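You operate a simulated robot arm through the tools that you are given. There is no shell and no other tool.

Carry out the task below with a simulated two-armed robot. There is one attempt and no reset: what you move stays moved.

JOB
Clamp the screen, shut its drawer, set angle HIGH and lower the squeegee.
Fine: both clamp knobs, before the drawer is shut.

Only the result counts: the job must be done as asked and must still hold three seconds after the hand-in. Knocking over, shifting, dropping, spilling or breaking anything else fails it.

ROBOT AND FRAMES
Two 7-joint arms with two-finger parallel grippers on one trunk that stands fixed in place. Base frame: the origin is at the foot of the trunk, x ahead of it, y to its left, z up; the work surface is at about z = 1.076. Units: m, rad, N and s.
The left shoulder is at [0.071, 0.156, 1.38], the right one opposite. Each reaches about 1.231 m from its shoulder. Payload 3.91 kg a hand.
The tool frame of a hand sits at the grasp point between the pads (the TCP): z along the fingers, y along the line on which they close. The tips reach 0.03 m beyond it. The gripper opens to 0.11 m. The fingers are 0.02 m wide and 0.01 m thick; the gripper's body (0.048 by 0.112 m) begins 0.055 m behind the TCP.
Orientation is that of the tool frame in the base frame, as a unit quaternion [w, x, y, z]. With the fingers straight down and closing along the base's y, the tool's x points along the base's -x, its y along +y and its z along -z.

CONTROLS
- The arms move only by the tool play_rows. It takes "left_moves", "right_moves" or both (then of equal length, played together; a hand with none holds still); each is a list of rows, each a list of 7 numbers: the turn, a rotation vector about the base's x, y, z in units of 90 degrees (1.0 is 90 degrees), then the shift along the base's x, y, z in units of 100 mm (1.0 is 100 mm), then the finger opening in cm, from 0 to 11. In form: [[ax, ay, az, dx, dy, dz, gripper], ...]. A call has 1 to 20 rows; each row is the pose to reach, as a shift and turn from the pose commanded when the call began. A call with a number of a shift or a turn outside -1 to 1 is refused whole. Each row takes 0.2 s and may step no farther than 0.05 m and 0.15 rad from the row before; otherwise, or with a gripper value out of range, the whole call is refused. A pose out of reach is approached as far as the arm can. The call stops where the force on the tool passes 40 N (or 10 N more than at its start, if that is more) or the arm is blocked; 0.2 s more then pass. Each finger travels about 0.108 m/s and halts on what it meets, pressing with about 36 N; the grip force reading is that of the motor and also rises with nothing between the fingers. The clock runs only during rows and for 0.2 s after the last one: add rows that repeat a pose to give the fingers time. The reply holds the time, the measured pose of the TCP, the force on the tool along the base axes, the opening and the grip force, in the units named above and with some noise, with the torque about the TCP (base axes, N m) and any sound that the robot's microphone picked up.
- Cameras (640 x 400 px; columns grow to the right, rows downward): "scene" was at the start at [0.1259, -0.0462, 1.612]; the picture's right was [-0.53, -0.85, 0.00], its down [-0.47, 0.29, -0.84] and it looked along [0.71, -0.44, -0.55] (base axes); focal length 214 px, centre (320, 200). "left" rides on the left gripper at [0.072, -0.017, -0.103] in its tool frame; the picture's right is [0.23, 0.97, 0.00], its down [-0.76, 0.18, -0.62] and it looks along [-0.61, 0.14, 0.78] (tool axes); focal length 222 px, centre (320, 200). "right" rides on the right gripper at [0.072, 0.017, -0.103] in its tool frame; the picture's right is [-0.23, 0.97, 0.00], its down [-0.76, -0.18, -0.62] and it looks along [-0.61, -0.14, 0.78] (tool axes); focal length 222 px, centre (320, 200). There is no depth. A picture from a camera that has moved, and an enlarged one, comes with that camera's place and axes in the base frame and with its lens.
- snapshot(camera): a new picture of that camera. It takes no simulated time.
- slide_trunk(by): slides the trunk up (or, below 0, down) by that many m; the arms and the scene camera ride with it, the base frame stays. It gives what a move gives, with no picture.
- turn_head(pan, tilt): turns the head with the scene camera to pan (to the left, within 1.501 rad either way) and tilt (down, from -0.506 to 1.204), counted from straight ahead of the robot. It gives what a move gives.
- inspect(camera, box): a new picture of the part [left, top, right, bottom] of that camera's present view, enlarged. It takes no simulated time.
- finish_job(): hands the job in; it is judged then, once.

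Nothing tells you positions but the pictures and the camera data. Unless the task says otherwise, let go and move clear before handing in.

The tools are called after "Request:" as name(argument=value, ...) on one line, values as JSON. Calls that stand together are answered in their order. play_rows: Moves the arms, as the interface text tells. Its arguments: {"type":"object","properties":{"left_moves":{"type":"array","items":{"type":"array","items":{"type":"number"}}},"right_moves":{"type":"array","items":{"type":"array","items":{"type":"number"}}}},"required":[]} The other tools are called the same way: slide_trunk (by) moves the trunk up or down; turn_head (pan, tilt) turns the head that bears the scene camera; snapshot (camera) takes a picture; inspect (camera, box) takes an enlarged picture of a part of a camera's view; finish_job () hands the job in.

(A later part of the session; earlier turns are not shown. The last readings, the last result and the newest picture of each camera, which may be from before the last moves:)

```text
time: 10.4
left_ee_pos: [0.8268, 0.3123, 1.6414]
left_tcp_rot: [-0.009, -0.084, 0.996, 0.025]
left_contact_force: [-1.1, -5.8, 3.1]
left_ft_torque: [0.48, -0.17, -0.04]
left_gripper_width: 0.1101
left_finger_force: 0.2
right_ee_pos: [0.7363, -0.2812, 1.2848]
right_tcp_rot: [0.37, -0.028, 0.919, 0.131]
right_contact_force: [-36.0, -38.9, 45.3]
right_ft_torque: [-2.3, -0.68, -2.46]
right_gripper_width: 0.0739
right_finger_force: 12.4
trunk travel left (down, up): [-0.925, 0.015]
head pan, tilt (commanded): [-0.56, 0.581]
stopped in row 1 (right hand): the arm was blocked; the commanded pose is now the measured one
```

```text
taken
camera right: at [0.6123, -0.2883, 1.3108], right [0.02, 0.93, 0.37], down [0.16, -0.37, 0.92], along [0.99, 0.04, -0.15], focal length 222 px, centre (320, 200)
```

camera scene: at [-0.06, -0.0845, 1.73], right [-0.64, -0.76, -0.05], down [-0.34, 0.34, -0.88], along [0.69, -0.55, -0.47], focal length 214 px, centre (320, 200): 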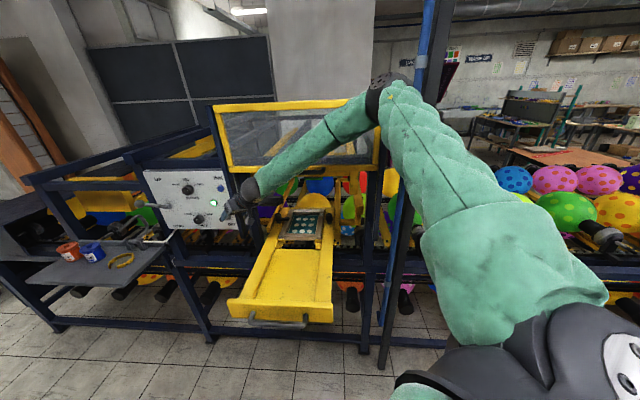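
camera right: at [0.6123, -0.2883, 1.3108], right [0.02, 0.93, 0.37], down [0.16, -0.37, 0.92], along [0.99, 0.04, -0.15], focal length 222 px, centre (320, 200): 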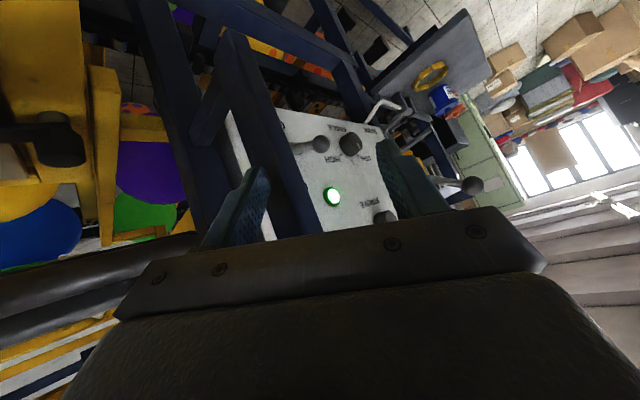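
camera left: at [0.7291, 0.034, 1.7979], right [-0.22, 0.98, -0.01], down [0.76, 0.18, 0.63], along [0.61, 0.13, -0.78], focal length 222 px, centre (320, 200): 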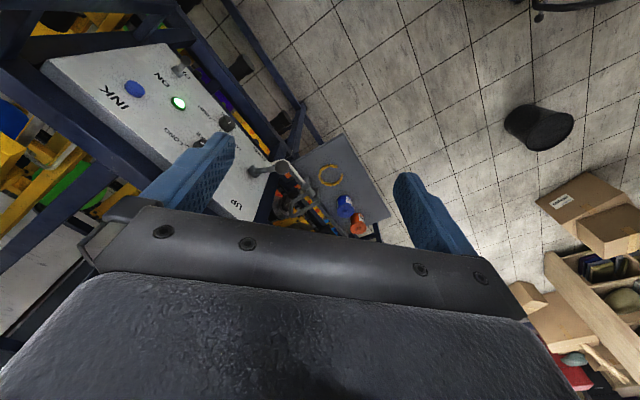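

The trunk has been pushed back and the right hand has swung against the post beside the panel (about 70 N); most likely the right elbow met the tall post on the right. I'll back the right hand off gently, up and toward the robot.

Request:
play_rows(right_moves=[[0, 0, 0, -0.15, -0.05, 0.15, 7.5], [0, 0, 0, -0.3, -0.1, 0.3, 7.5], [0, 0, 0, -0.45, -0.1, 0.4, 7.5]])

Request:
snapshot(camera="scene")

Request:
snapshot(camera="right")

Request:
snapshot(camera="left")

```text
time: 10.7
left_ee_pos: [0.8785, 0.4519, 1.5131]
left_tcp_rot: [-0.062, -0.072, 0.995, 0.034]
left_contact_force: [-2.8, -2.2, 7.3]
left_ft_torque: [0.09, -0.28, -0.06]
left_gripper_width: 0.1102
left_finger_force: 0.1
right_ee_pos: [0.7238, -0.2717, 1.268]
right_tcp_rot: [0.349, -0.082, 0.917, 0.175]
right_contact_force: [-14.4, -26.5, -20.6]
right_ft_torque: [-0.48, 1.28, -1.88]
right_gripper_width: 0.0935
right_finger_force: 17.0
right hand out of reach, approached as far as the arm can: row 1
trunk travel left (down, up): [-0.925, 0.015]
head pan, tilt (commanded): [-0.56, 0.581]
stopped in row 1 (left hand): the arm was blocked; the commanded pose is now the measured one
```

```text
taken
camera scene: at [-0.0441, -0.0626, 1.7277], right [-0.67, -0.74, -0.03], down [-0.34, 0.34, -0.88], along [0.66, -0.58, -0.48], focal length 214 px, centre (320, 200)
```

scene: 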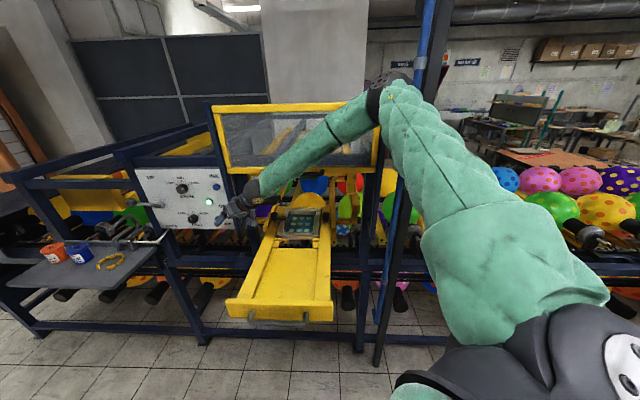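

```text
taken
camera right: at [0.6026, -0.2961, 1.298], right [-0.1, 0.91, 0.41], down [0.24, -0.38, 0.9], along [0.97, 0.18, -0.18], focal length 222 px, centre (320, 200)
```

right: 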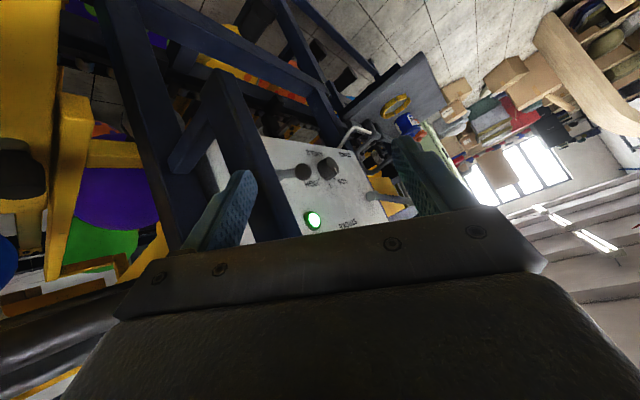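

```text
taken
camera left: at [0.8231, 0.4179, 1.6228], right [-0.36, 0.93, 0.1], down [0.8, 0.25, 0.54], along [0.48, 0.28, -0.83], focal length 222 px, centre (320, 200)
```

left: 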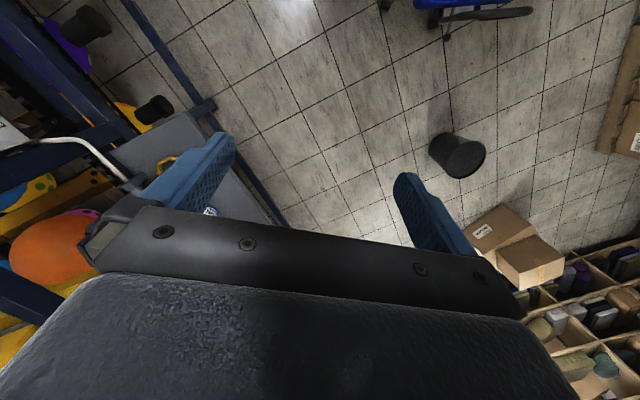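

Both arms are still drifting as the trunk sways. I'll hold both hands at their present poses to let the motion die out.

Request:
play_rows(right_moves=[[0, 0, 0, 0, 0, 0, 9.5]], left_moves=[[0, 0, 0, 0, 0, 0, 11]])

Request:
snapshot(camera="scene")

```text
time: 11.0
left_ee_pos: [0.9461, 0.5444, 1.3906]
left_tcp_rot: [-0.128, -0.103, 0.985, 0.062]
left_contact_force: [0.2, 1.1, 1.0]
left_ft_torque: [-0.02, -0.1, 0.04]
left_gripper_width: 0.1099
left_finger_force: 0.0
right_ee_pos: [0.7308, -0.254, 1.3349]
right_tcp_rot: [0.356, -0.128, 0.893, 0.243]
right_contact_force: [-100.9, -50.8, -33.3]
right_ft_torque: [1.27, 2.04, -5.25]
right_gripper_width: 0.0898
right_finger_force: 0.1
trunk travel left (down, up): [-0.925, 0.015]
head pan, tilt (commanded): [-0.56, 0.581]
stopped in row 1 (right hand): the force on the tool passed its limit at 248 N (the readings are from after the stop); the commanded pose is now the measured one
```

```text
taken
camera scene: at [0.0036, -0.1026, 1.7109], right [-0.74, -0.68, 0.0], down [-0.36, 0.39, -0.85], along [0.57, -0.62, -0.53], focal length 214 px, centre (320, 200)
```

scene: 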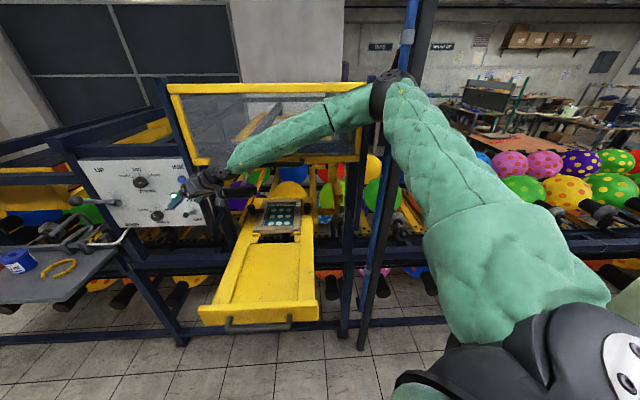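

The right fingers have ended up straddling the blue hood post beside the panel, which explains the large force and the forced-open gripper. I'll open the fingers and back the hand off the post along the direction opposite to where it points.

Request:
play_rows(right_moves=[[0, 0, 0, -0.2, -0.2, 0.05, 11], [0, 0, 0, -0.4, -0.4, 0.1, 11], [0, 0, 0, -0.6, -0.55, 0.15, 11]])

Request:
snapshot(camera="scene")

Request:
snapshot(camera="right")

```text
time: 11.2
left_ee_pos: [0.653, 0.9709, 1.3366]
left_tcp_rot: [-0.165, -0.353, 0.91, 0.141]
left_contact_force: [-30.0, 39.2, -59.1]
left_ft_torque: [-0.74, 0.52, 0.44]
left_gripper_width: 0.1099
left_finger_force: 0.0
right_ee_pos: [0.7023, -0.1774, 1.4205]
right_tcp_rot: [0.374, -0.23, 0.839, 0.32]
right_contact_force: [29.6, 51.0, 0.6]
right_ft_torque: [-2.17, 1.25, -0.19]
right_gripper_width: 0.11
right_finger_force: 0.1
trunk travel left (down, up): [-0.925, 0.015]
head pan, tilt (commanded): [-0.56, 0.581]
stopped in row 1 (right hand): the force on the tool passed its limit at 188 N (the readings are from after the stop); the commanded pose is now the measured one
```

```text
taken
camera scene: at [0.0302, -0.1118, 1.714], right [-0.7, -0.71, -0.02], down [-0.36, 0.38, -0.85], along [0.61, -0.59, -0.52], focal length 214 px, centre (320, 200)
```

scene: 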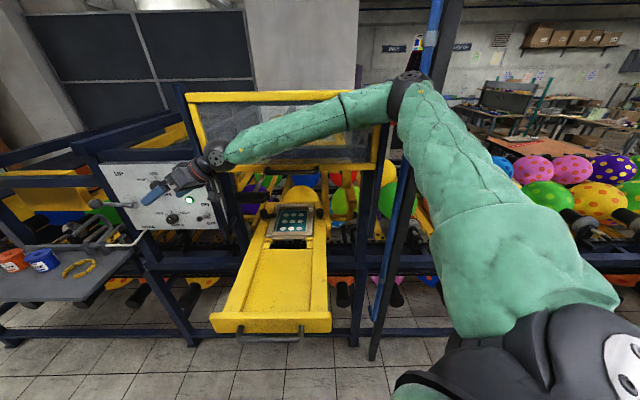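

```text
taken
camera right: at [0.5973, -0.2492, 1.4238], right [-0.47, 0.71, 0.53], down [0.28, -0.45, 0.85], along [0.84, 0.55, 0.02], focal length 222 px, centre (320, 200)
```

right: 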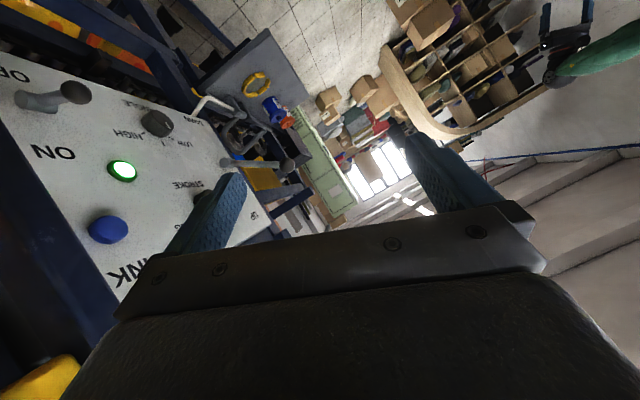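

The left arm has swung far out to the left, while the right hand is now free of the post in front of the panel. I'll hold both arms again and check.

Request:
play_rows(right_moves=[[0, 0, 0, 0, 0, 0, 11]], left_moves=[[0, 0, 0, 0, 0, 0, 11]])

Request:
snapshot(camera="scene")

Request:
snapshot(camera="right")

Request:
snapshot(camera="left")

```text
time: 11.6
left_ee_pos: [0.4466, 1.1272, 1.289]
left_tcp_rot: [-0.137, -0.495, 0.858, 0.012]
left_contact_force: [-13.6, -25.1, -69.6]
left_ft_torque: [0.92, -0.05, -0.41]
left_gripper_width: 0.11
left_finger_force: 0.1
right_ee_pos: [0.7076, -0.0038, 1.4899]
right_tcp_rot: [0.378, -0.344, 0.784, 0.352]
right_contact_force: [1.3, -10.0, -0.3]
right_ft_torque: [0.35, 0.05, 0.37]
right_gripper_width: 0.1098
right_finger_force: 0.1
trunk travel left (down, up): [-0.925, 0.015]
head pan, tilt (commanded): [-0.56, 0.581]
stopped in row 1 (left hand): the arm was blocked; the commanded pose is now the measured one
```

```text
taken
camera scene: at [0.0532, -0.0671, 1.72], right [-0.62, -0.78, 0.0], down [-0.4, 0.32, -0.86], along [0.67, -0.53, -0.52], focal length 214 px, centre (320, 200)
```

scene: 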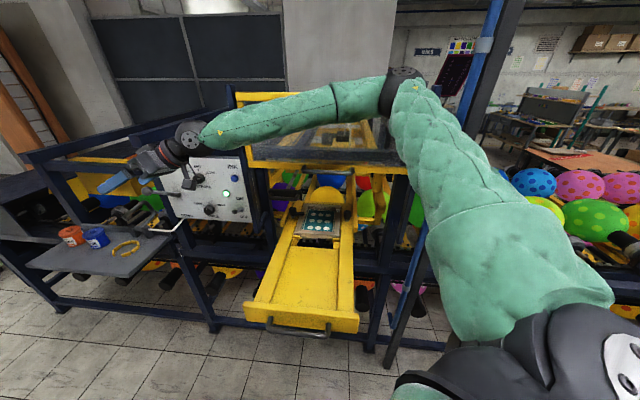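

```text
taken
camera right: at [0.6223, -0.0982, 1.4835], right [-0.68, 0.56, 0.47], down [0.29, -0.39, 0.87], along [0.68, 0.73, 0.1], focal length 222 px, centre (320, 200)
```

right: 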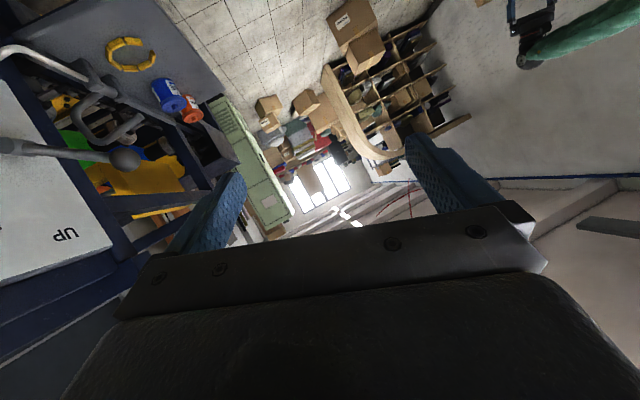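

```text
taken
camera left: at [0.4528, 1.0675, 1.4021], right [-0.93, 0.3, 0.2], down [0.36, 0.81, 0.46], along [-0.03, 0.5, -0.87], focal length 222 px, centre (320, 200)
```

left: 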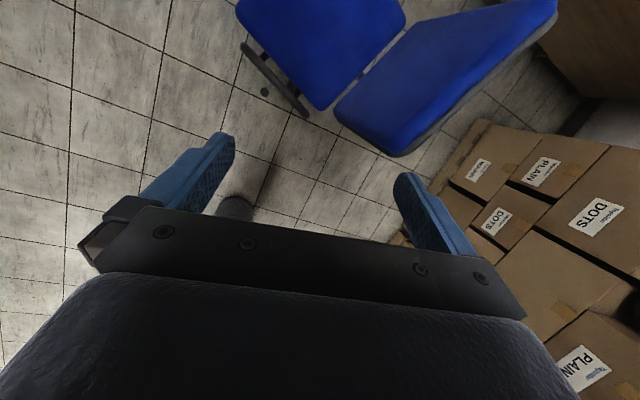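

The trunk is swinging back toward its place and the right hand is free in front of the panel. I'll keep holding until everything is still.

Request:
play_rows(right_moves=[[0, 0, 0, 0, 0, 0, 11]], left_moves=[[0, 0, 0, 0, 0, 0, 11]])

Request:
play_rows(right_moves=[[0, 0, 0, 0, 0, 0, 11]], left_moves=[[0, 0, 0, 0, 0, 0, 11]])

Request:
snapshot(camera="scene")

```text
time: 11.9
left_ee_pos: [0.4967, 1.1657, 1.3034]
left_tcp_rot: [-0.152, -0.503, 0.851, 0.016]
left_contact_force: [43.4, -33.1, -52.2]
left_ft_torque: [1.52, 3.71, -0.99]
left_gripper_width: 0.1098
left_finger_force: 0.0
right_ee_pos: [0.7144, 0.0402, 1.4497]
right_tcp_rot: [0.365, -0.331, 0.79, 0.364]
right_contact_force: [-1.6, 4.9, 5.2]
right_ft_torque: [-0.44, 0.08, -0.27]
right_gripper_width: 0.1101
right_finger_force: 0.0
trunk travel left (down, up): [-0.925, 0.015]
head pan, tilt (commanded): [-0.56, 0.581]
stopped in row 1 (left hand): the arm was blocked; the commanded pose is now the measured one
```

```text
time: 12.2
left_ee_pos: [0.2835, 1.1756, 1.3723]
left_tcp_rot: [-0.169, -0.579, 0.797, 0.036]
left_contact_force: [-4.1, -0.9, -1.4]
left_ft_torque: [-0.01, -0.32, 0.02]
left_gripper_width: 0.1098
left_finger_force: 0.1
right_ee_pos: [0.661, 0.0262, 1.5077]
right_tcp_rot: [0.402, -0.367, 0.749, 0.378]
right_contact_force: [-1.7, 0.2, 1.9]
right_ft_torque: [-0.11, -0.03, -0.21]
right_gripper_width: 0.1101
right_finger_force: 0.1
trunk travel left (down, up): [-0.925, 0.015]
head pan, tilt (commanded): [-0.56, 0.581]
stopped in row 1 (left hand): the arm was blocked; the commanded pose is now the measured one
```

```text
taken
camera scene: at [0.0381, -0.0735, 1.7136], right [-0.61, -0.79, -0.02], down [-0.41, 0.34, -0.84], along [0.67, -0.5, -0.54], focal length 214 px, centre (320, 200)
```

scene: 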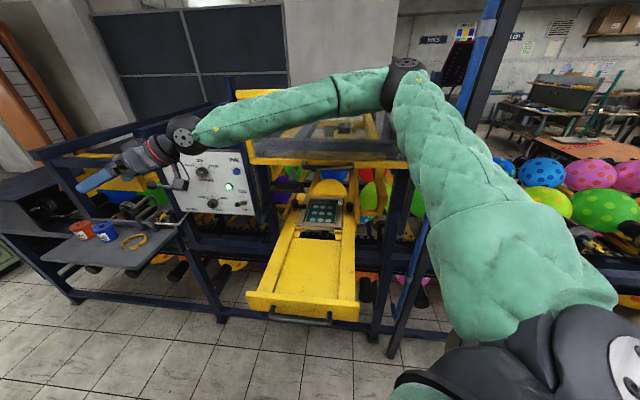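

Both hands are free of contact now but the trunk is still displaced by several centimetres. I'll keep holding and watch whether it settles back.

Request:
play_rows(right_moves=[[0, 0, 0, 0, 0, 0, 11]], left_moves=[[0, 0, 0, 0, 0, 0, 11]])

Request:
play_rows(right_moves=[[0, 0, 0, 0, 0, 0, 11], [0, 0, 0, 0, 0, 0, 11]], left_moves=[[0, 0, 0, 0, 0, 0, 11], [0, 0, 0, 0, 0, 0, 11]])

Request:
snapshot(camera="scene")

Request:
snapshot(camera="left")

Request:
snapshot(camera="right")

```text
time: 12.6
left_ee_pos: [0.3936, 1.2087, 1.3911]
left_tcp_rot: [-0.054, -0.605, 0.783, -0.132]
left_contact_force: [24.0, -8.0, 72.0]
left_ft_torque: [1.66, 0.85, -0.48]
left_gripper_width: 0.1103
left_finger_force: 0.1
right_ee_pos: [0.7139, 0.0784, 1.475]
right_tcp_rot: [0.379, -0.37, 0.759, 0.379]
right_contact_force: [-0.6, 10.6, -10.8]
right_ft_torque: [0.34, -0.29, -0.33]
right_gripper_width: 0.11
right_finger_force: 0.1
trunk travel left (down, up): [-0.925, 0.015]
head pan, tilt (commanded): [-0.56, 0.581]
stopped in row 1 (left hand): the arm was blocked; the commanded pose is now the measured one
```

```text
time: 12.9
left_ee_pos: [0.343, 1.2081, 1.4732]
left_tcp_rot: [0.045, -0.605, 0.756, -0.244]
left_contact_force: [1.0, 0.3, 5.8]
left_ft_torque: [0.17, 0.42, -0.07]
left_gripper_width: 0.1097
left_finger_force: 0.0
right_ee_pos: [0.6618, 0.036, 1.5102]
right_tcp_rot: [0.419, -0.361, 0.742, 0.38]
right_contact_force: [-2.0, -4.0, 0.9]
right_ft_torque: [0.07, -0.05, -0.05]
right_gripper_width: 0.11
right_finger_force: 0.1
trunk travel left (down, up): [-0.925, 0.015]
head pan, tilt (commanded): [-0.56, 0.581]
stopped in row 1 (left hand): the arm was blocked; the commanded pose is now the measured one
```

```text
taken
camera scene: at [0.0694, -0.0331, 1.7126], right [-0.66, -0.75, -0.01], down [-0.41, 0.37, -0.84], along [0.63, -0.55, -0.55], focal length 214 px, centre (320, 200)
```

scene: 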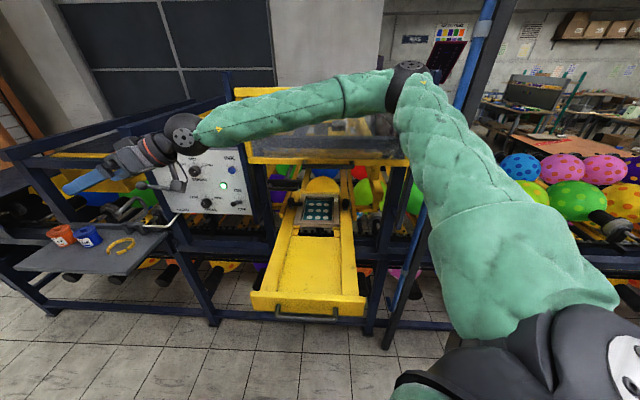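

```text
taken
camera left: at [0.3005, 1.1702, 1.5884], right [-0.93, -0.07, -0.36], down [-0.19, 0.94, 0.3], along [0.32, 0.34, -0.88], focal length 222 px, centre (320, 200)
```

left: 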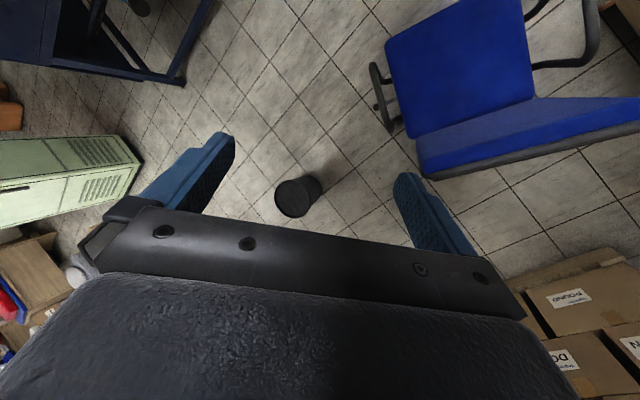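

```text
taken
camera right: at [0.5832, -0.0611, 1.4873], right [-0.74, 0.49, 0.46], down [0.23, -0.45, 0.86], along [0.63, 0.75, 0.22], focal length 222 px, centre (320, 200)
```

right: 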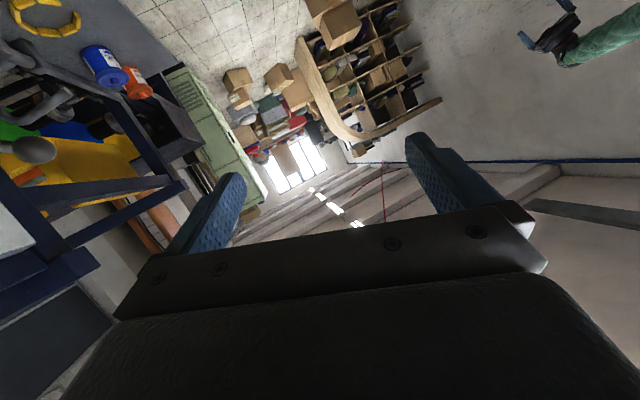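

The trunk is slowly recovering, while the left arm, nearly fully stretched to the left, keeps shaking. I'll bring the left hand inward to a calmer posture while the right holds.

Request:
play_rows(left_moves=[[0, 0, 0, 0, -0.2, 0, 11], [0, 0, 0, 0, -0.5, 0, 11], [0, 0, 0, 0, -0.8, 0, 11], [0, 0, 0, 0, -1.0, 0, 11]], right_moves=[[0, 0, 0, 0, 0, 0, 11], [0, 0, 0, 0, 0, 0, 11], [0, 0, 0, 0, 0, 0, 11], [0, 0, 0, 0, 0, 0, 11]])

Request:
snapshot(camera="scene")

```text
time: 13.2
left_ee_pos: [0.2134, 1.2133, 1.4359]
left_tcp_rot: [0.047, -0.625, 0.727, -0.28]
left_contact_force: [6.8, -2.3, 6.5]
left_ft_torque: [0.33, 0.73, -0.2]
left_gripper_width: 0.1099
left_finger_force: 0.0
left hand out of reach, approached as far as the arm can: row 1
right_ee_pos: [0.6671, 0.1144, 1.5247]
right_tcp_rot: [0.399, -0.42, 0.714, 0.393]
right_contact_force: [0.4, -0.4, 1.0]
right_ft_torque: [-0.11, 0.09, 0.06]
right_gripper_width: 0.1101
right_finger_force: 0.2
trunk travel left (down, up): [-0.925, 0.015]
head pan, tilt (commanded): [-0.56, 0.581]
stopped in row 1 (left hand): the arm was blocked; the commanded pose is now the measured one
```

```text
taken
camera scene: at [0.079, -0.0407, 1.7174], right [-0.56, -0.83, 0.0], down [-0.43, 0.3, -0.85], along [0.7, -0.48, -0.53], focal length 214 px, centre (320, 200)
```

scene: 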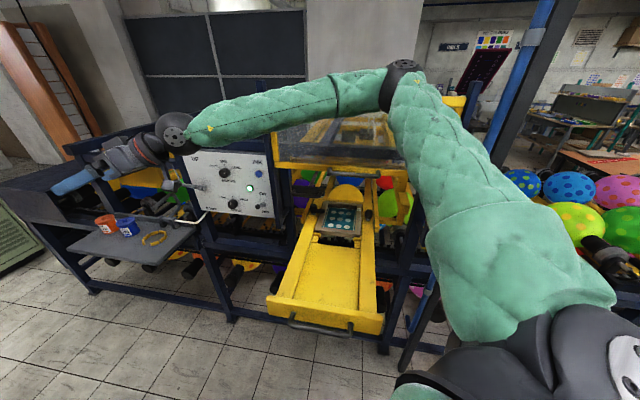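

The trunk is returning toward its nominal place. I'll pass some time with a neutral head command so the arms can settle without new arm commands.

Request:
turn_head(pan=-0.56, tilt=0.581)

Request:
snapshot(camera="scene")

```text
time: 13.8
left_ee_pos: [0.1748, 1.1947, 1.3506]
left_tcp_rot: [-0.078, -0.672, 0.715, -0.176]
left_contact_force: [-12.5, 0.0, -7.1]
left_ft_torque: [-0.28, -1.11, 0.33]
left_gripper_width: 0.1101
left_finger_force: 0.0
right_ee_pos: [0.6459, 0.0902, 1.5375]
right_tcp_rot: [0.411, -0.415, 0.708, 0.396]
right_contact_force: [-2.8, 0.6, 3.2]
right_ft_torque: [-0.24, -0.03, -0.17]
right_gripper_width: 0.1099
right_finger_force: 0.0
trunk travel left (down, up): [-0.925, 0.015]
head pan, tilt (commanded): [-0.56, 0.581]
```

```text
taken
camera scene: at [0.0598, -0.0618, 1.7171], right [-0.57, -0.82, -0.02], down [-0.43, 0.32, -0.85], along [0.7, -0.47, -0.53], focal length 214 px, centre (320, 200)
```

scene: 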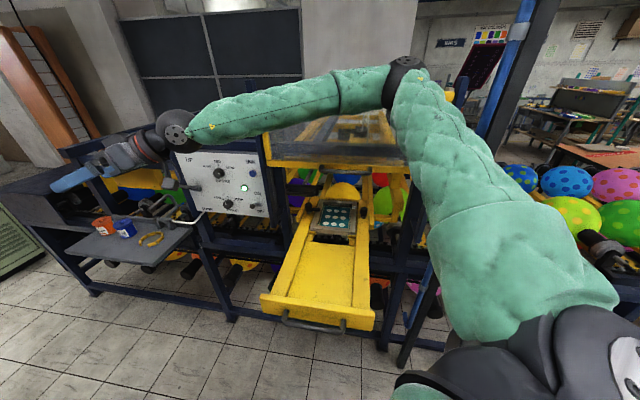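

Motion is much smaller now. I'll pass a little more time the same way.

Request:
turn_head(pan=-0.56, tilt=0.581)

Request:
turn_head(pan=-0.56, tilt=0.581)

Request:
turn_head(pan=-0.56, tilt=0.581)

Request:
snapshot(camera="scene")

```text
time: 14.4
left_ee_pos: [0.3173, 1.1904, 1.4215]
left_tcp_rot: [0.035, -0.573, 0.778, -0.255]
left_contact_force: [-5.6, 8.5, 51.7]
left_ft_torque: [0.79, 0.16, -0.36]
left_gripper_width: 0.1103
left_finger_force: 0.0
right_ee_pos: [0.6649, 0.0614, 1.5181]
right_tcp_rot: [0.416, -0.388, 0.723, 0.391]
right_contact_force: [2.5, -4.6, -3.7]
right_ft_torque: [0.38, -0.01, 0.38]
right_gripper_width: 0.1098
right_finger_force: 0.1
trunk travel left (down, up): [-0.925, 0.015]
head pan, tilt (commanded): [-0.56, 0.581]
```

```text
time: 15.1
left_ee_pos: [0.323, 1.2208, 1.4029]
left_tcp_rot: [0.017, -0.585, 0.77, -0.254]
left_contact_force: [3.5, 1.3, 4.0]
left_ft_torque: [0.02, 0.27, -0.14]
left_gripper_width: 0.1103
left_finger_force: 0.2
right_ee_pos: [0.6828, 0.0801, 1.504]
right_tcp_rot: [0.405, -0.388, 0.732, 0.387]
right_contact_force: [1.1, -1.5, 0.2]
right_ft_torque: [0.01, 0.08, 0.15]
right_gripper_width: 0.1096
right_finger_force: 0.0
trunk travel left (down, up): [-0.925, 0.015]
head pan, tilt (commanded): [-0.56, 0.581]
```

```text
time: 15.7
left_ee_pos: [0.3168, 1.1989, 1.3988]
left_tcp_rot: [0.021, -0.59, 0.761, -0.269]
left_contact_force: [-1.5, 1.3, -1.2]
left_ft_torque: [-0.11, -0.13, 0.0]
left_gripper_width: 0.1099
left_finger_force: 0.1
right_ee_pos: [0.6716, 0.0768, 1.5054]
right_tcp_rot: [0.401, -0.394, 0.727, 0.394]
right_contact_force: [-0.6, 0.6, -2.6]
right_ft_torque: [0.2, -0.07, -0.1]
right_gripper_width: 0.1101
right_finger_force: 0.0
trunk travel left (down, up): [-0.925, 0.015]
head pan, tilt (commanded): [-0.56, 0.581]
```

```text
taken
camera scene: at [0.0894, -0.0388, 1.7121], right [-0.62, -0.78, 0.01], down [-0.43, 0.33, -0.84], along [0.65, -0.53, -0.54], focal length 214 px, centre (320, 200)
```

scene: 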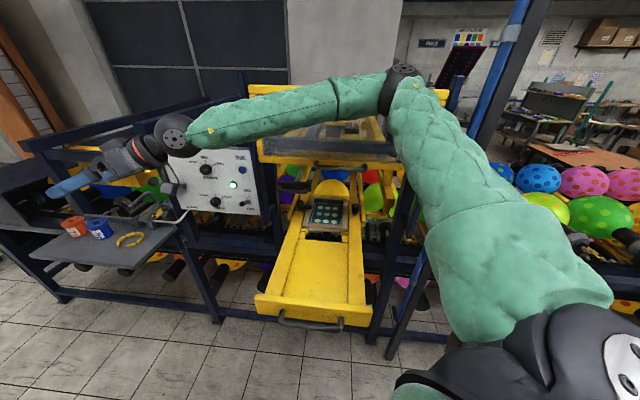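

The motion is decaying. I'll give it a few more seconds.

Request:
turn_head(pan=-0.56, tilt=0.581)

Request:
turn_head(pan=-0.56, tilt=0.581)

Request:
turn_head(pan=-0.56, tilt=0.581)

Request:
turn_head(pan=-0.56, tilt=0.581)

Request:
snapshot(camera="scene")

```text
time: 16.2
left_ee_pos: [0.1892, 1.2395, 1.2624]
left_tcp_rot: [-0.139, -0.689, 0.694, -0.159]
left_contact_force: [-1.9, 0.3, 4.8]
left_ft_torque: [0.13, 0.0, 0.02]
left_gripper_width: 0.1099
left_finger_force: 0.2
right_ee_pos: [0.6982, 0.1767, 1.5062]
right_tcp_rot: [0.373, -0.435, 0.717, 0.396]
right_contact_force: [-2.5, 0.4, 1.2]
right_ft_torque: [-0.08, -0.08, -0.23]
right_gripper_width: 0.1099
right_finger_force: 0.1
trunk travel left (down, up): [-0.925, 0.015]
head pan, tilt (commanded): [-0.56, 0.581]
```

```text
time: 16.9
left_ee_pos: [0.2519, 1.2994, 1.4499]
left_tcp_rot: [0.008, -0.634, 0.741, -0.222]
left_contact_force: [-0.5, 0.3, -2.5]
left_ft_torque: [-0.03, -0.08, 0.04]
left_gripper_width: 0.1099
left_finger_force: 0.1
right_ee_pos: [0.6709, 0.1815, 1.4971]
right_tcp_rot: [0.369, -0.458, 0.707, 0.393]
right_contact_force: [-0.1, 0.1, -0.4]
right_ft_torque: [-0.01, -0.03, -0.06]
right_gripper_width: 0.11
right_finger_force: 0.0
trunk travel left (down, up): [-0.925, 0.015]
head pan, tilt (commanded): [-0.56, 0.581]
```

```text
time: 17.4
left_ee_pos: [0.2518, 1.2992, 1.438]
left_tcp_rot: [-0.018, -0.639, 0.741, -0.205]
left_contact_force: [-0.6, -1.3, -1.0]
left_ft_torque: [0.01, -0.04, 0.04]
left_gripper_width: 0.1097
left_finger_force: 0.0
right_ee_pos: [0.6668, 0.1786, 1.4936]
right_tcp_rot: [0.367, -0.461, 0.708, 0.389]
right_contact_force: [0.1, -0.4, 0.1]
right_ft_torque: [0.06, -0.02, -0.04]
right_gripper_width: 0.1104
right_finger_force: 0.0
trunk travel left (down, up): [-0.925, 0.015]
head pan, tilt (commanded): [-0.56, 0.581]
```

```text
time: 18.1
left_ee_pos: [0.2695, 1.257, 1.4644]
left_tcp_rot: [-0.03, -0.646, 0.743, -0.171]
left_contact_force: [-0.6, 0.5, -1.4]
left_ft_torque: [-0.12, -0.03, 0.04]
left_gripper_width: 0.1101
left_finger_force: 0.0
right_ee_pos: [0.6951, 0.1239, 1.4921]
right_tcp_rot: [0.377, -0.432, 0.713, 0.404]
right_contact_force: [2.7, -1.8, -1.6]
right_ft_torque: [0.26, 0.06, 0.16]
right_gripper_width: 0.1102
right_finger_force: 0.0
trunk travel left (down, up): [-0.925, 0.015]
head pan, tilt (commanded): [-0.56, 0.581]
```

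```text
taken
camera scene: at [0.168, 0.0248, 1.7165], right [-0.44, -0.9, 0.03], down [-0.49, 0.21, -0.84], along [0.75, -0.38, -0.54], focal length 214 px, centre (320, 200)
```

scene: 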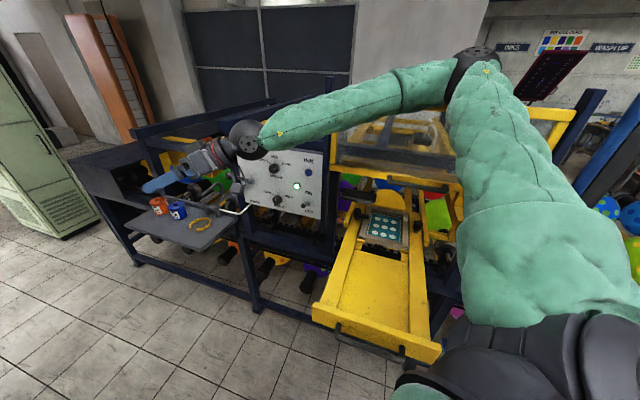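

The trunk keeps wandering, so something is still pushing or the left arm's outstretched pose is unstable. I'll check the left camera for contact.

Request:
snapshot(camera="left")

Request:
snapshot(camera="right")

Request:
turn_head(pan=0.9, tilt=0.5)

Request:
snapshot(camera="scene")

```text
taken
camera left: at [0.2562, 1.2169, 1.5844], right [-0.98, -0.11, -0.15], down [-0.16, 0.93, 0.35], along [0.1, 0.36, -0.93], focal length 222 px, centre (320, 200)
```

left: 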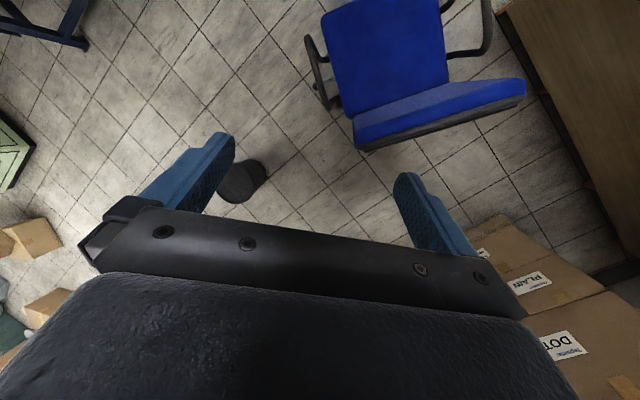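

```text
taken
camera right: at [0.6352, 0.0138, 1.4739], right [-0.82, 0.37, 0.45], down [0.31, -0.38, 0.87], along [0.49, 0.85, 0.2], focal length 222 px, centre (320, 200)
```

right: 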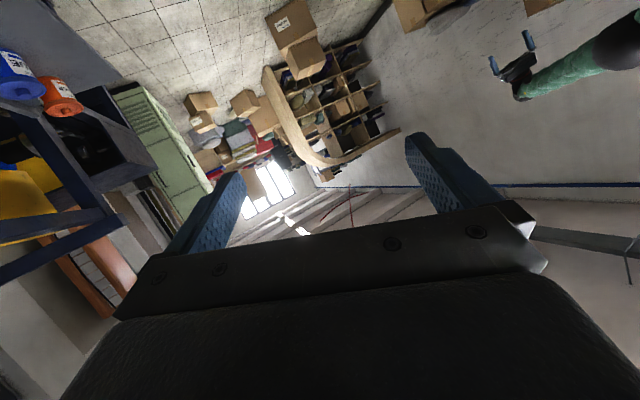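

```text
time: 19.6
left_ee_pos: [0.1449, 1.2386, 1.4174]
left_tcp_rot: [0.022, 0.698, -0.692, 0.184]
left_contact_force: [-3.1, 2.0, -2.6]
left_ft_torque: [-0.16, -0.12, 0.03]
left_gripper_width: 0.11
left_finger_force: 0.1
right_ee_pos: [0.7036, 0.1518, 1.5032]
right_tcp_rot: [0.376, -0.429, 0.713, 0.407]
right_contact_force: [0.0, -0.3, 0.7]
right_ft_torque: [-0.06, -0.02, -0.07]
right_gripper_width: 0.1099
right_finger_force: 0.1
trunk travel left (down, up): [-0.925, 0.015]
head pan, tilt (commanded): [0.901, 0.499]
```

```text
taken
camera scene: at [0.1038, 0.0934, 1.7192], right [0.8, -0.6, 0.01], down [-0.28, -0.39, -0.87], along [0.53, 0.7, -0.49], focal length 214 px, centre (320, 200)
```

scene: 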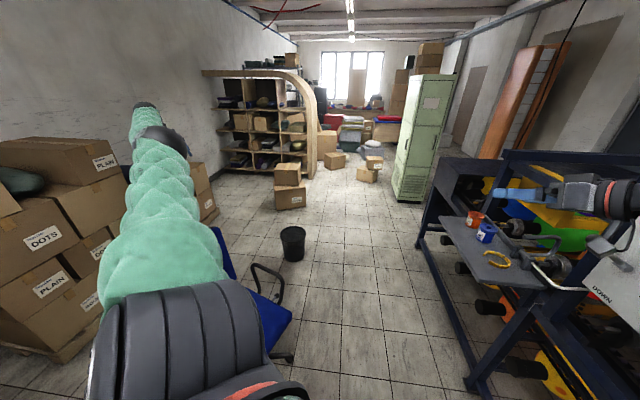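

The trunk is now nearly back at its nominal place, and the left arm is stretched out to the left in free air near some boxes. I'll bring the left hand forward and inward in small steps while watching.

Request:
play_rows(left_moves=[[0, 0, 0, 0.1, -0.1, 0, 11], [0, 0, 0, 0.2, -0.2, 0, 11], [0, 0, 0, 0.35, -0.35, 0, 11], [0, 0, 0, 0.5, -0.5, 0, 11]])

Request:
snapshot(camera="scene")

```text
time: 19.9
left_ee_pos: [0.2013, 1.2026, 1.445]
left_tcp_rot: [-0.043, -0.692, 0.707, -0.136]
left_contact_force: [0.9, -1.8, 5.7]
left_ft_torque: [0.25, 0.23, 0.01]
left_gripper_width: 0.11
left_finger_force: 0.0
left hand out of reach, approached as far as the arm can: row 1
right_ee_pos: [0.7082, 0.0823, 1.503]
right_tcp_rot: [0.391, -0.401, 0.723, 0.405]
right_contact_force: [-0.2, -0.4, 0.7]
right_ft_torque: [0.0, 0.0, 0.04]
right_gripper_width: 0.1099
right_finger_force: 0.2
trunk travel left (down, up): [-0.925, 0.015]
head pan, tilt (commanded): [0.901, 0.499]
stopped in row 1 (left hand): the arm was blocked; the commanded pose is now the measured one
```

```text
taken
camera scene: at [0.1101, 0.0502, 1.7201], right [0.78, -0.63, -0.01], down [-0.3, -0.36, -0.88], along [0.55, 0.69, -0.47], focal length 214 px, centre (320, 200)
```

scene: 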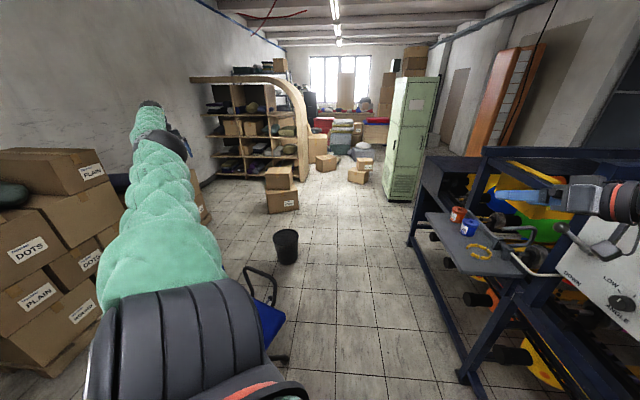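

The trunk is close to nominal and the left hand responded. I'll continue bringing it in step by step.

Request:
play_rows(left_moves=[[0, 0, 0, 0.1, -0.1, 0, 11], [0, 0, 0, 0.2, -0.2, 0, 11], [0, 0, 0, 0.35, -0.35, 0, 11], [0, 0, 0, 0.5, -0.5, 0, 11]])

Request:
play_rows(left_moves=[[0, 0, 0, 0.1, -0.1, 0, 11], [0, 0, 0, 0.2, -0.2, 0, 11], [0, 0, 0, 0.35, -0.35, 0, 11], [0, 0, 0, 0.5, -0.5, 0, 11]])

Request:
snapshot(camera="scene")

```text
time: 20.3
left_ee_pos: [0.1658, 1.2398, 1.4154]
left_tcp_rot: [0.048, 0.701, -0.696, 0.148]
left_contact_force: [-0.3, 1.8, -0.1]
left_ft_torque: [-0.08, -0.04, 0.03]
left_gripper_width: 0.1099
left_finger_force: 0.0
left hand out of reach, approached as far as the arm can: row 1
right_ee_pos: [0.7013, 0.1378, 1.5013]
right_tcp_rot: [0.381, -0.418, 0.72, 0.402]
right_contact_force: [-0.7, 0.6, -0.3]
right_ft_torque: [0.01, 0.01, -0.02]
right_gripper_width: 0.1103
right_finger_force: 0.1
trunk travel left (down, up): [-0.925, 0.015]
head pan, tilt (commanded): [0.901, 0.499]
stopped in row 1 (left hand): the arm was blocked; the commanded pose is now the measured one
```

```text
time: 20.7
left_ee_pos: [0.1699, 1.2229, 1.4267]
left_tcp_rot: [-0.042, -0.697, 0.7, -0.148]
left_contact_force: [-1.4, 0.9, -0.5]
left_ft_torque: [-0.06, -0.09, 0.0]
left_gripper_width: 0.1104
left_finger_force: 0.2
left hand out of reach, approached as far as the arm can: row 1, 2
right_ee_pos: [0.7034, 0.1166, 1.5038]
right_tcp_rot: [0.385, -0.414, 0.719, 0.404]
right_contact_force: [-0.7, 1.4, 0.5]
right_ft_torque: [-0.04, -0.03, -0.03]
right_gripper_width: 0.1098
right_finger_force: 0.1
trunk travel left (down, up): [-0.925, 0.015]
head pan, tilt (commanded): [0.901, 0.499]
stopped in row 2 (left hand): the arm was blocked; the commanded pose is now the measured one
```

```text
taken
camera scene: at [0.1002, 0.0723, 1.7199], right [0.78, -0.62, 0.0], down [-0.29, -0.38, -0.88], along [0.55, 0.69, -0.48], focal length 214 px, centre (320, 200)
```

scene: 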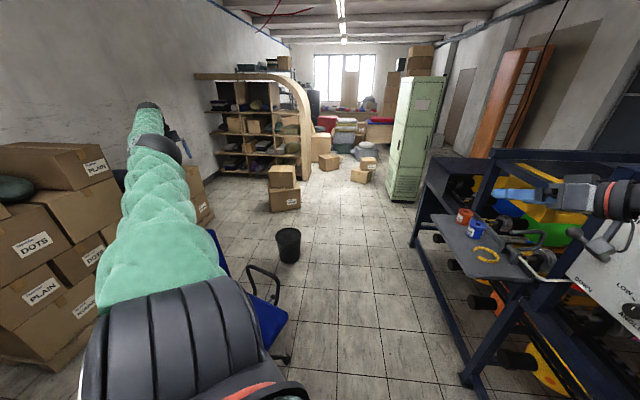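

The trunk is steady again near its nominal place; the left arm is just swung about 85° to the left. I'll swing it back around its shoulder, turning the hand along with it.

Request:
play_rows(left_moves=[[0, 0, -0.0167, 0.25, -0.14, 0, 11], [0, 0, -0.0333, 0.5, -0.28, 0, 11], [0, 0, -0.05, 0.75, -0.42, 0, 11], [0, 0, -0.0667, 1.0, -0.56, 0, 11]])

Request:
snapshot(camera="scene")

```text
time: 21.7
left_ee_pos: [0.2915, 1.1909, 1.4307]
left_tcp_rot: [-0.054, -0.661, 0.735, -0.142]
left_contact_force: [0.0, -0.3, 0.5]
left_ft_torque: [-0.03, 0.02, -0.05]
left_gripper_width: 0.1101
left_finger_force: 0.1
left hand out of reach, approached as far as the arm can: row 1, 2, 3, 4
right_ee_pos: [0.7106, 0.1147, 1.499]
right_tcp_rot: [0.383, -0.412, 0.72, 0.406]
right_contact_force: [0.1, 0.0, -0.4]
right_ft_torque: [0.0, 0.01, 0.02]
right_gripper_width: 0.1103
right_finger_force: 0.0
trunk travel left (down, up): [-0.925, 0.015]
head pan, tilt (commanded): [0.901, 0.499]
```

```text
taken
camera scene: at [0.1096, 0.0714, 1.7192], right [0.78, -0.62, 0.0], down [-0.3, -0.37, -0.88], along [0.54, 0.69, -0.48], focal length 214 px, centre (320, 200)
```

scene: 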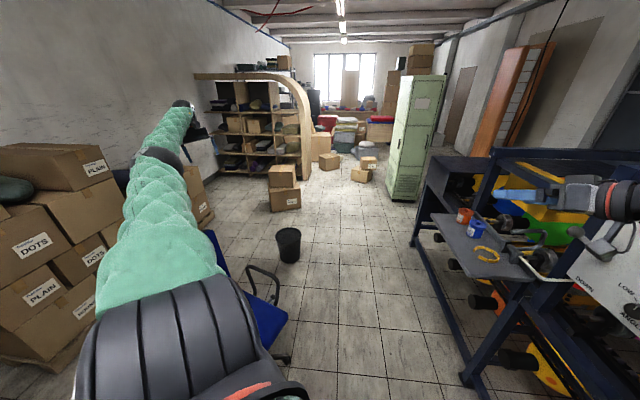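

The left arm moved smoothly this time and the trunk stayed still. I'll continue swinging it back toward the front.

Request:
play_rows(left_moves=[[0, 0, -0.0167, 0.22, -0.21, 0, 11], [0, 0, -0.0333, 0.44, -0.42, 0, 11], [0, 0, -0.05, 0.66, -0.63, 0, 11], [0, 0, -0.0667, 0.885, -0.84, 0, 11]])

Request:
play_rows(left_moves=[[0, 0, -0.0167, 0.24, -0.24, 0, 11], [0, 0, -0.0333, 0.48, -0.48, 0, 11], [0, 0, -0.05, 0.72, -0.72, 0, 11], [0, 0, -0.0667, 0.95, -0.95, 0, 11]])

Request:
snapshot(camera="scene")

```text
time: 22.7
left_ee_pos: [0.3933, 1.1285, 1.4267]
left_tcp_rot: [-0.06, -0.622, 0.768, -0.14]
left_contact_force: [-0.6, 0.5, -0.5]
left_ft_torque: [0.0, 0.0, 0.01]
left_gripper_width: 0.1099
left_finger_force: 0.0
left hand out of reach, approached as far as the arm can: row 1, 2, 3, 4
right_ee_pos: [0.7086, 0.1173, 1.5009]
right_tcp_rot: [0.383, -0.413, 0.72, 0.405]
right_contact_force: [0.6, 0.7, 0.5]
right_ft_torque: [-0.04, 0.0, 0.02]
right_gripper_width: 0.1102
right_finger_force: 0.2
trunk travel left (down, up): [-0.925, 0.015]
head pan, tilt (commanded): [0.901, 0.499]
```

```text
time: 23.9
left_ee_pos: [0.4933, 1.0374, 1.4603]
left_tcp_rot: [-0.037, -0.574, 0.802, -0.16]
left_contact_force: [0.7, 0.6, 0.0]
left_ft_torque: [-0.02, -0.01, -0.01]
left_gripper_width: 0.1098
left_finger_force: 0.0
right_ee_pos: [0.709, 0.1189, 1.5006]
right_tcp_rot: [0.383, -0.412, 0.721, 0.404]
right_contact_force: [-0.8, 0.1, -1.2]
right_ft_torque: [0.0, 0.04, -0.02]
right_gripper_width: 0.1101
right_finger_force: 0.1
trunk travel left (down, up): [-0.925, 0.015]
head pan, tilt (commanded): [0.901, 0.499]
stopped in row 4 (left hand): the arm was blocked; the commanded pose is now the measured one
```

```text
taken
camera scene: at [0.1091, 0.075, 1.7192], right [0.78, -0.62, 0.0], down [-0.3, -0.38, -0.88], along [0.54, 0.69, -0.48], focal length 214 px, centre (320, 200)
```

scene: 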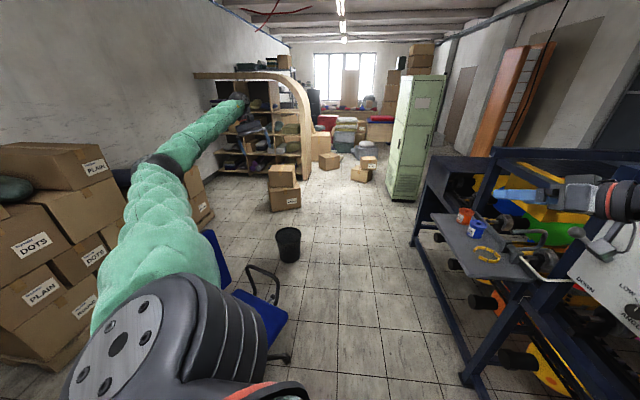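

The left arm is back in a comfortable range and the trunk is steady. I'll continue bringing it forward.

Request:
play_rows(left_moves=[[0, 0, -0.022, 0.2, -0.25, 0, 11], [0, 0, -0.044, 0.4, -0.5, 0, 11], [0, 0, -0.067, 0.6, -0.75, 0, 11], [0, 0, -0.089, 0.8, -1.0, 0, 11]])

Request:
play_rows(left_moves=[[0, 0, -0.022, 0.1, -0.25, 0, 11], [0, 0, -0.044, 0.2, -0.5, 0, 11], [0, 0, -0.067, 0.3, -0.75, 0, 11], [0, 0, -0.089, 0.4, -1.0, 0, 11]])

Request:
snapshot(camera="scene")

```text
time: 24.9
left_ee_pos: [0.5715, 0.9334, 1.461]
left_tcp_rot: [-0.047, -0.517, 0.84, -0.157]
left_contact_force: [0.3, -0.1, -0.5]
left_ft_torque: [0.01, -0.03, -0.03]
left_gripper_width: 0.1099
left_finger_force: 0.0
right_ee_pos: [0.7076, 0.1158, 1.5003]
right_tcp_rot: [0.385, -0.412, 0.72, 0.406]
right_contact_force: [0.3, -0.1, 0.0]
right_ft_torque: [-0.02, -0.01, 0.01]
right_gripper_width: 0.11
right_finger_force: 0.0
trunk travel left (down, up): [-0.925, 0.015]
head pan, tilt (commanded): [0.901, 0.499]
```

```text
time: 25.9
left_ee_pos: [0.6093, 0.8368, 1.462]
left_tcp_rot: [-0.058, -0.457, 0.875, -0.152]
left_contact_force: [-0.3, -0.5, -0.1]
left_ft_torque: [-0.03, 0.02, 0.02]
left_gripper_width: 0.1101
left_finger_force: 0.0
right_ee_pos: [0.7082, 0.1156, 1.502]
right_tcp_rot: [0.384, -0.411, 0.721, 0.405]
right_contact_force: [-0.4, -0.4, -0.4]
right_ft_torque: [0.02, 0.0, 0.02]
right_gripper_width: 0.1099
right_finger_force: 0.0
trunk travel left (down, up): [-0.925, 0.015]
head pan, tilt (commanded): [0.901, 0.499]
```

```text
taken
camera scene: at [0.1077, 0.0727, 1.7194], right [0.78, -0.62, 0.0], down [-0.3, -0.38, -0.88], along [0.54, 0.69, -0.48], focal length 214 px, centre (320, 200)
```

scene: 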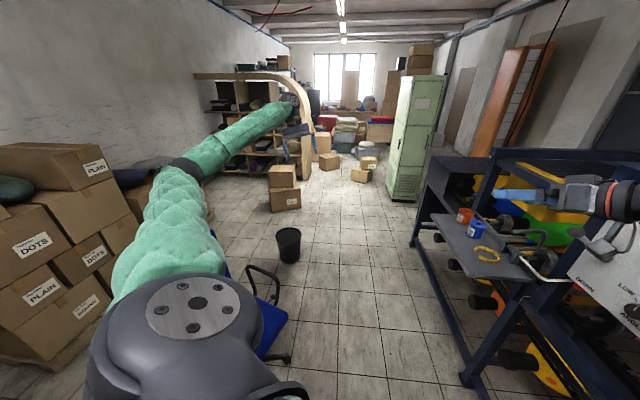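

The left arm is under control again and the trunk is steady. Next I'll bring the right arm back from in front of the panel, reversing its turn in small steps; from here on I'll use the left arm for the left knob and the right arm for the right knob, since each is in line with the drawer axis.

Request:
turn_head(pan=-0.56, tilt=0.581)

Request:
play_rows(right_moves=[[-0.0163, 0.0142, -0.0738, -0.09, -0.23, -0.01, 11], [-0.0325, 0.0284, -0.1476, -0.18, -0.46, -0.01, 11], [-0.0488, 0.0425, -0.2213, -0.28, -0.69, -0.02, 11], [-0.065, 0.0567, -0.2951, -0.37, -0.91, -0.03, 11]])

Request:
snapshot(camera="scene")

```text
time: 27.5
left_ee_pos: [0.6106, 0.8378, 1.461]
left_tcp_rot: [-0.058, -0.457, 0.874, -0.153]
left_contact_force: [0.7, 0.7, -0.4]
left_ft_torque: [0.01, -0.01, 0.01]
left_gripper_width: 0.1099
left_finger_force: 0.0
right_ee_pos: [0.7076, 0.1169, 1.4999]
right_tcp_rot: [0.384, -0.412, 0.72, 0.405]
right_contact_force: [0.8, -0.2, -0.5]
right_ft_torque: [-0.01, 0.02, 0.01]
right_gripper_width: 0.1102
right_finger_force: 0.1
trunk travel left (down, up): [-0.925, 0.015]
head pan, tilt (commanded): [-0.56, 0.581]
```

```text
time: 28.5
left_ee_pos: [0.6064, 0.8407, 1.4615]
left_tcp_rot: [-0.057, -0.457, 0.874, -0.155]
left_contact_force: [-0.8, 0.3, 0.0]
left_ft_torque: [-0.02, -0.03, 0.02]
left_gripper_width: 0.1099
left_finger_force: 0.1
right_ee_pos: [0.6681, 0.0258, 1.5]
right_tcp_rot: [0.414, -0.238, 0.831, 0.287]
right_contact_force: [-0.2, 0.5, -0.5]
right_ft_torque: [-0.03, -0.03, -0.04]
right_gripper_width: 0.1099
right_finger_force: 0.2
right hand out of reach, approached as far as the arm can: row 1
trunk travel left (down, up): [-0.925, 0.015]
head pan, tilt (commanded): [-0.56, 0.581]
```

```text
taken
camera scene: at [0.1229, -0.0427, 1.7124], right [-0.53, -0.85, 0.0], down [-0.46, 0.29, -0.84], along [0.71, -0.44, -0.55], focal length 214 px, centre (320, 200)
```

scene: 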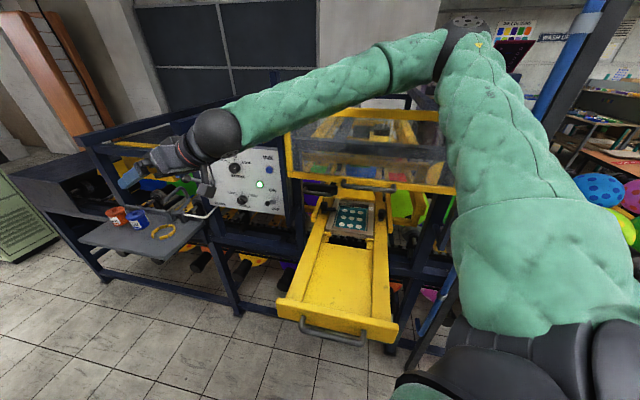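

The trunk is fully back, but comparing with the earlier picture, the drawer has been pushed partway in and the hood guard now sits lower than before, so the right forearm evidently pressed on the hood. I'll look closely at what has changed.

Request:
inspect(camera="scene", box=[260, 80, 480, 220])

Request:
inspect(camera="scene", box=[280, 170, 420, 280])

Request:
inspect(camera="scene", box=[170, 120, 310, 230])

```text
2.86 times, centred on (370, 150) of scene
camera zoom: at [0.1229, -0.0427, 1.7124], right [-0.53, -0.85, 0.0], down [-0.46, 0.29, -0.84], along [0.71, -0.44, -0.55], focal length 613 px, centre (177, 343)
```

zoom: 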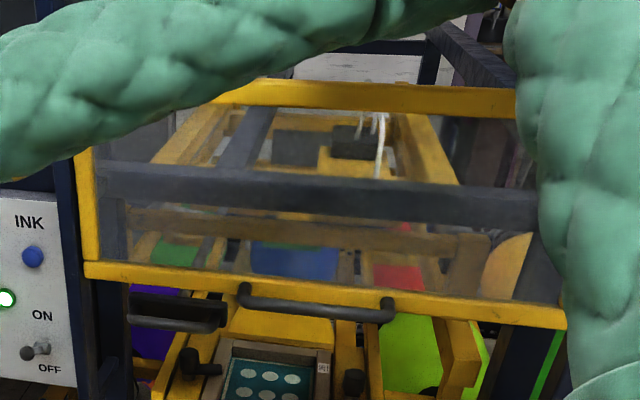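

```text
3.64 times, centred on (350, 225) of scene
camera zoom: at [0.1229, -0.0427, 1.7124], right [-0.53, -0.85, 0.0], down [-0.46, 0.29, -0.84], along [0.71, -0.44, -0.55], focal length 780 px, centre (211, 109)
```

zoom: 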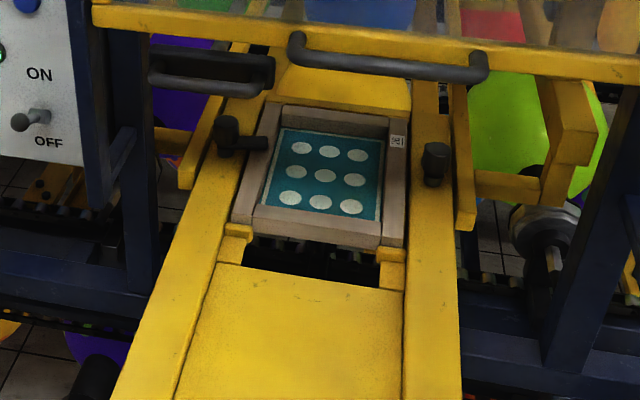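

```text
3.64 times, centred on (240, 175) of scene
camera zoom: at [0.1229, -0.0427, 1.7124], right [-0.53, -0.85, 0.0], down [-0.46, 0.29, -0.84], along [0.71, -0.44, -0.55], focal length 780 px, centre (611, 291)
```

zoom: 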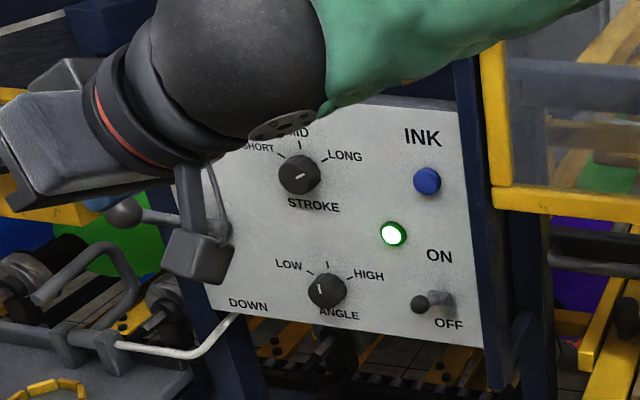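

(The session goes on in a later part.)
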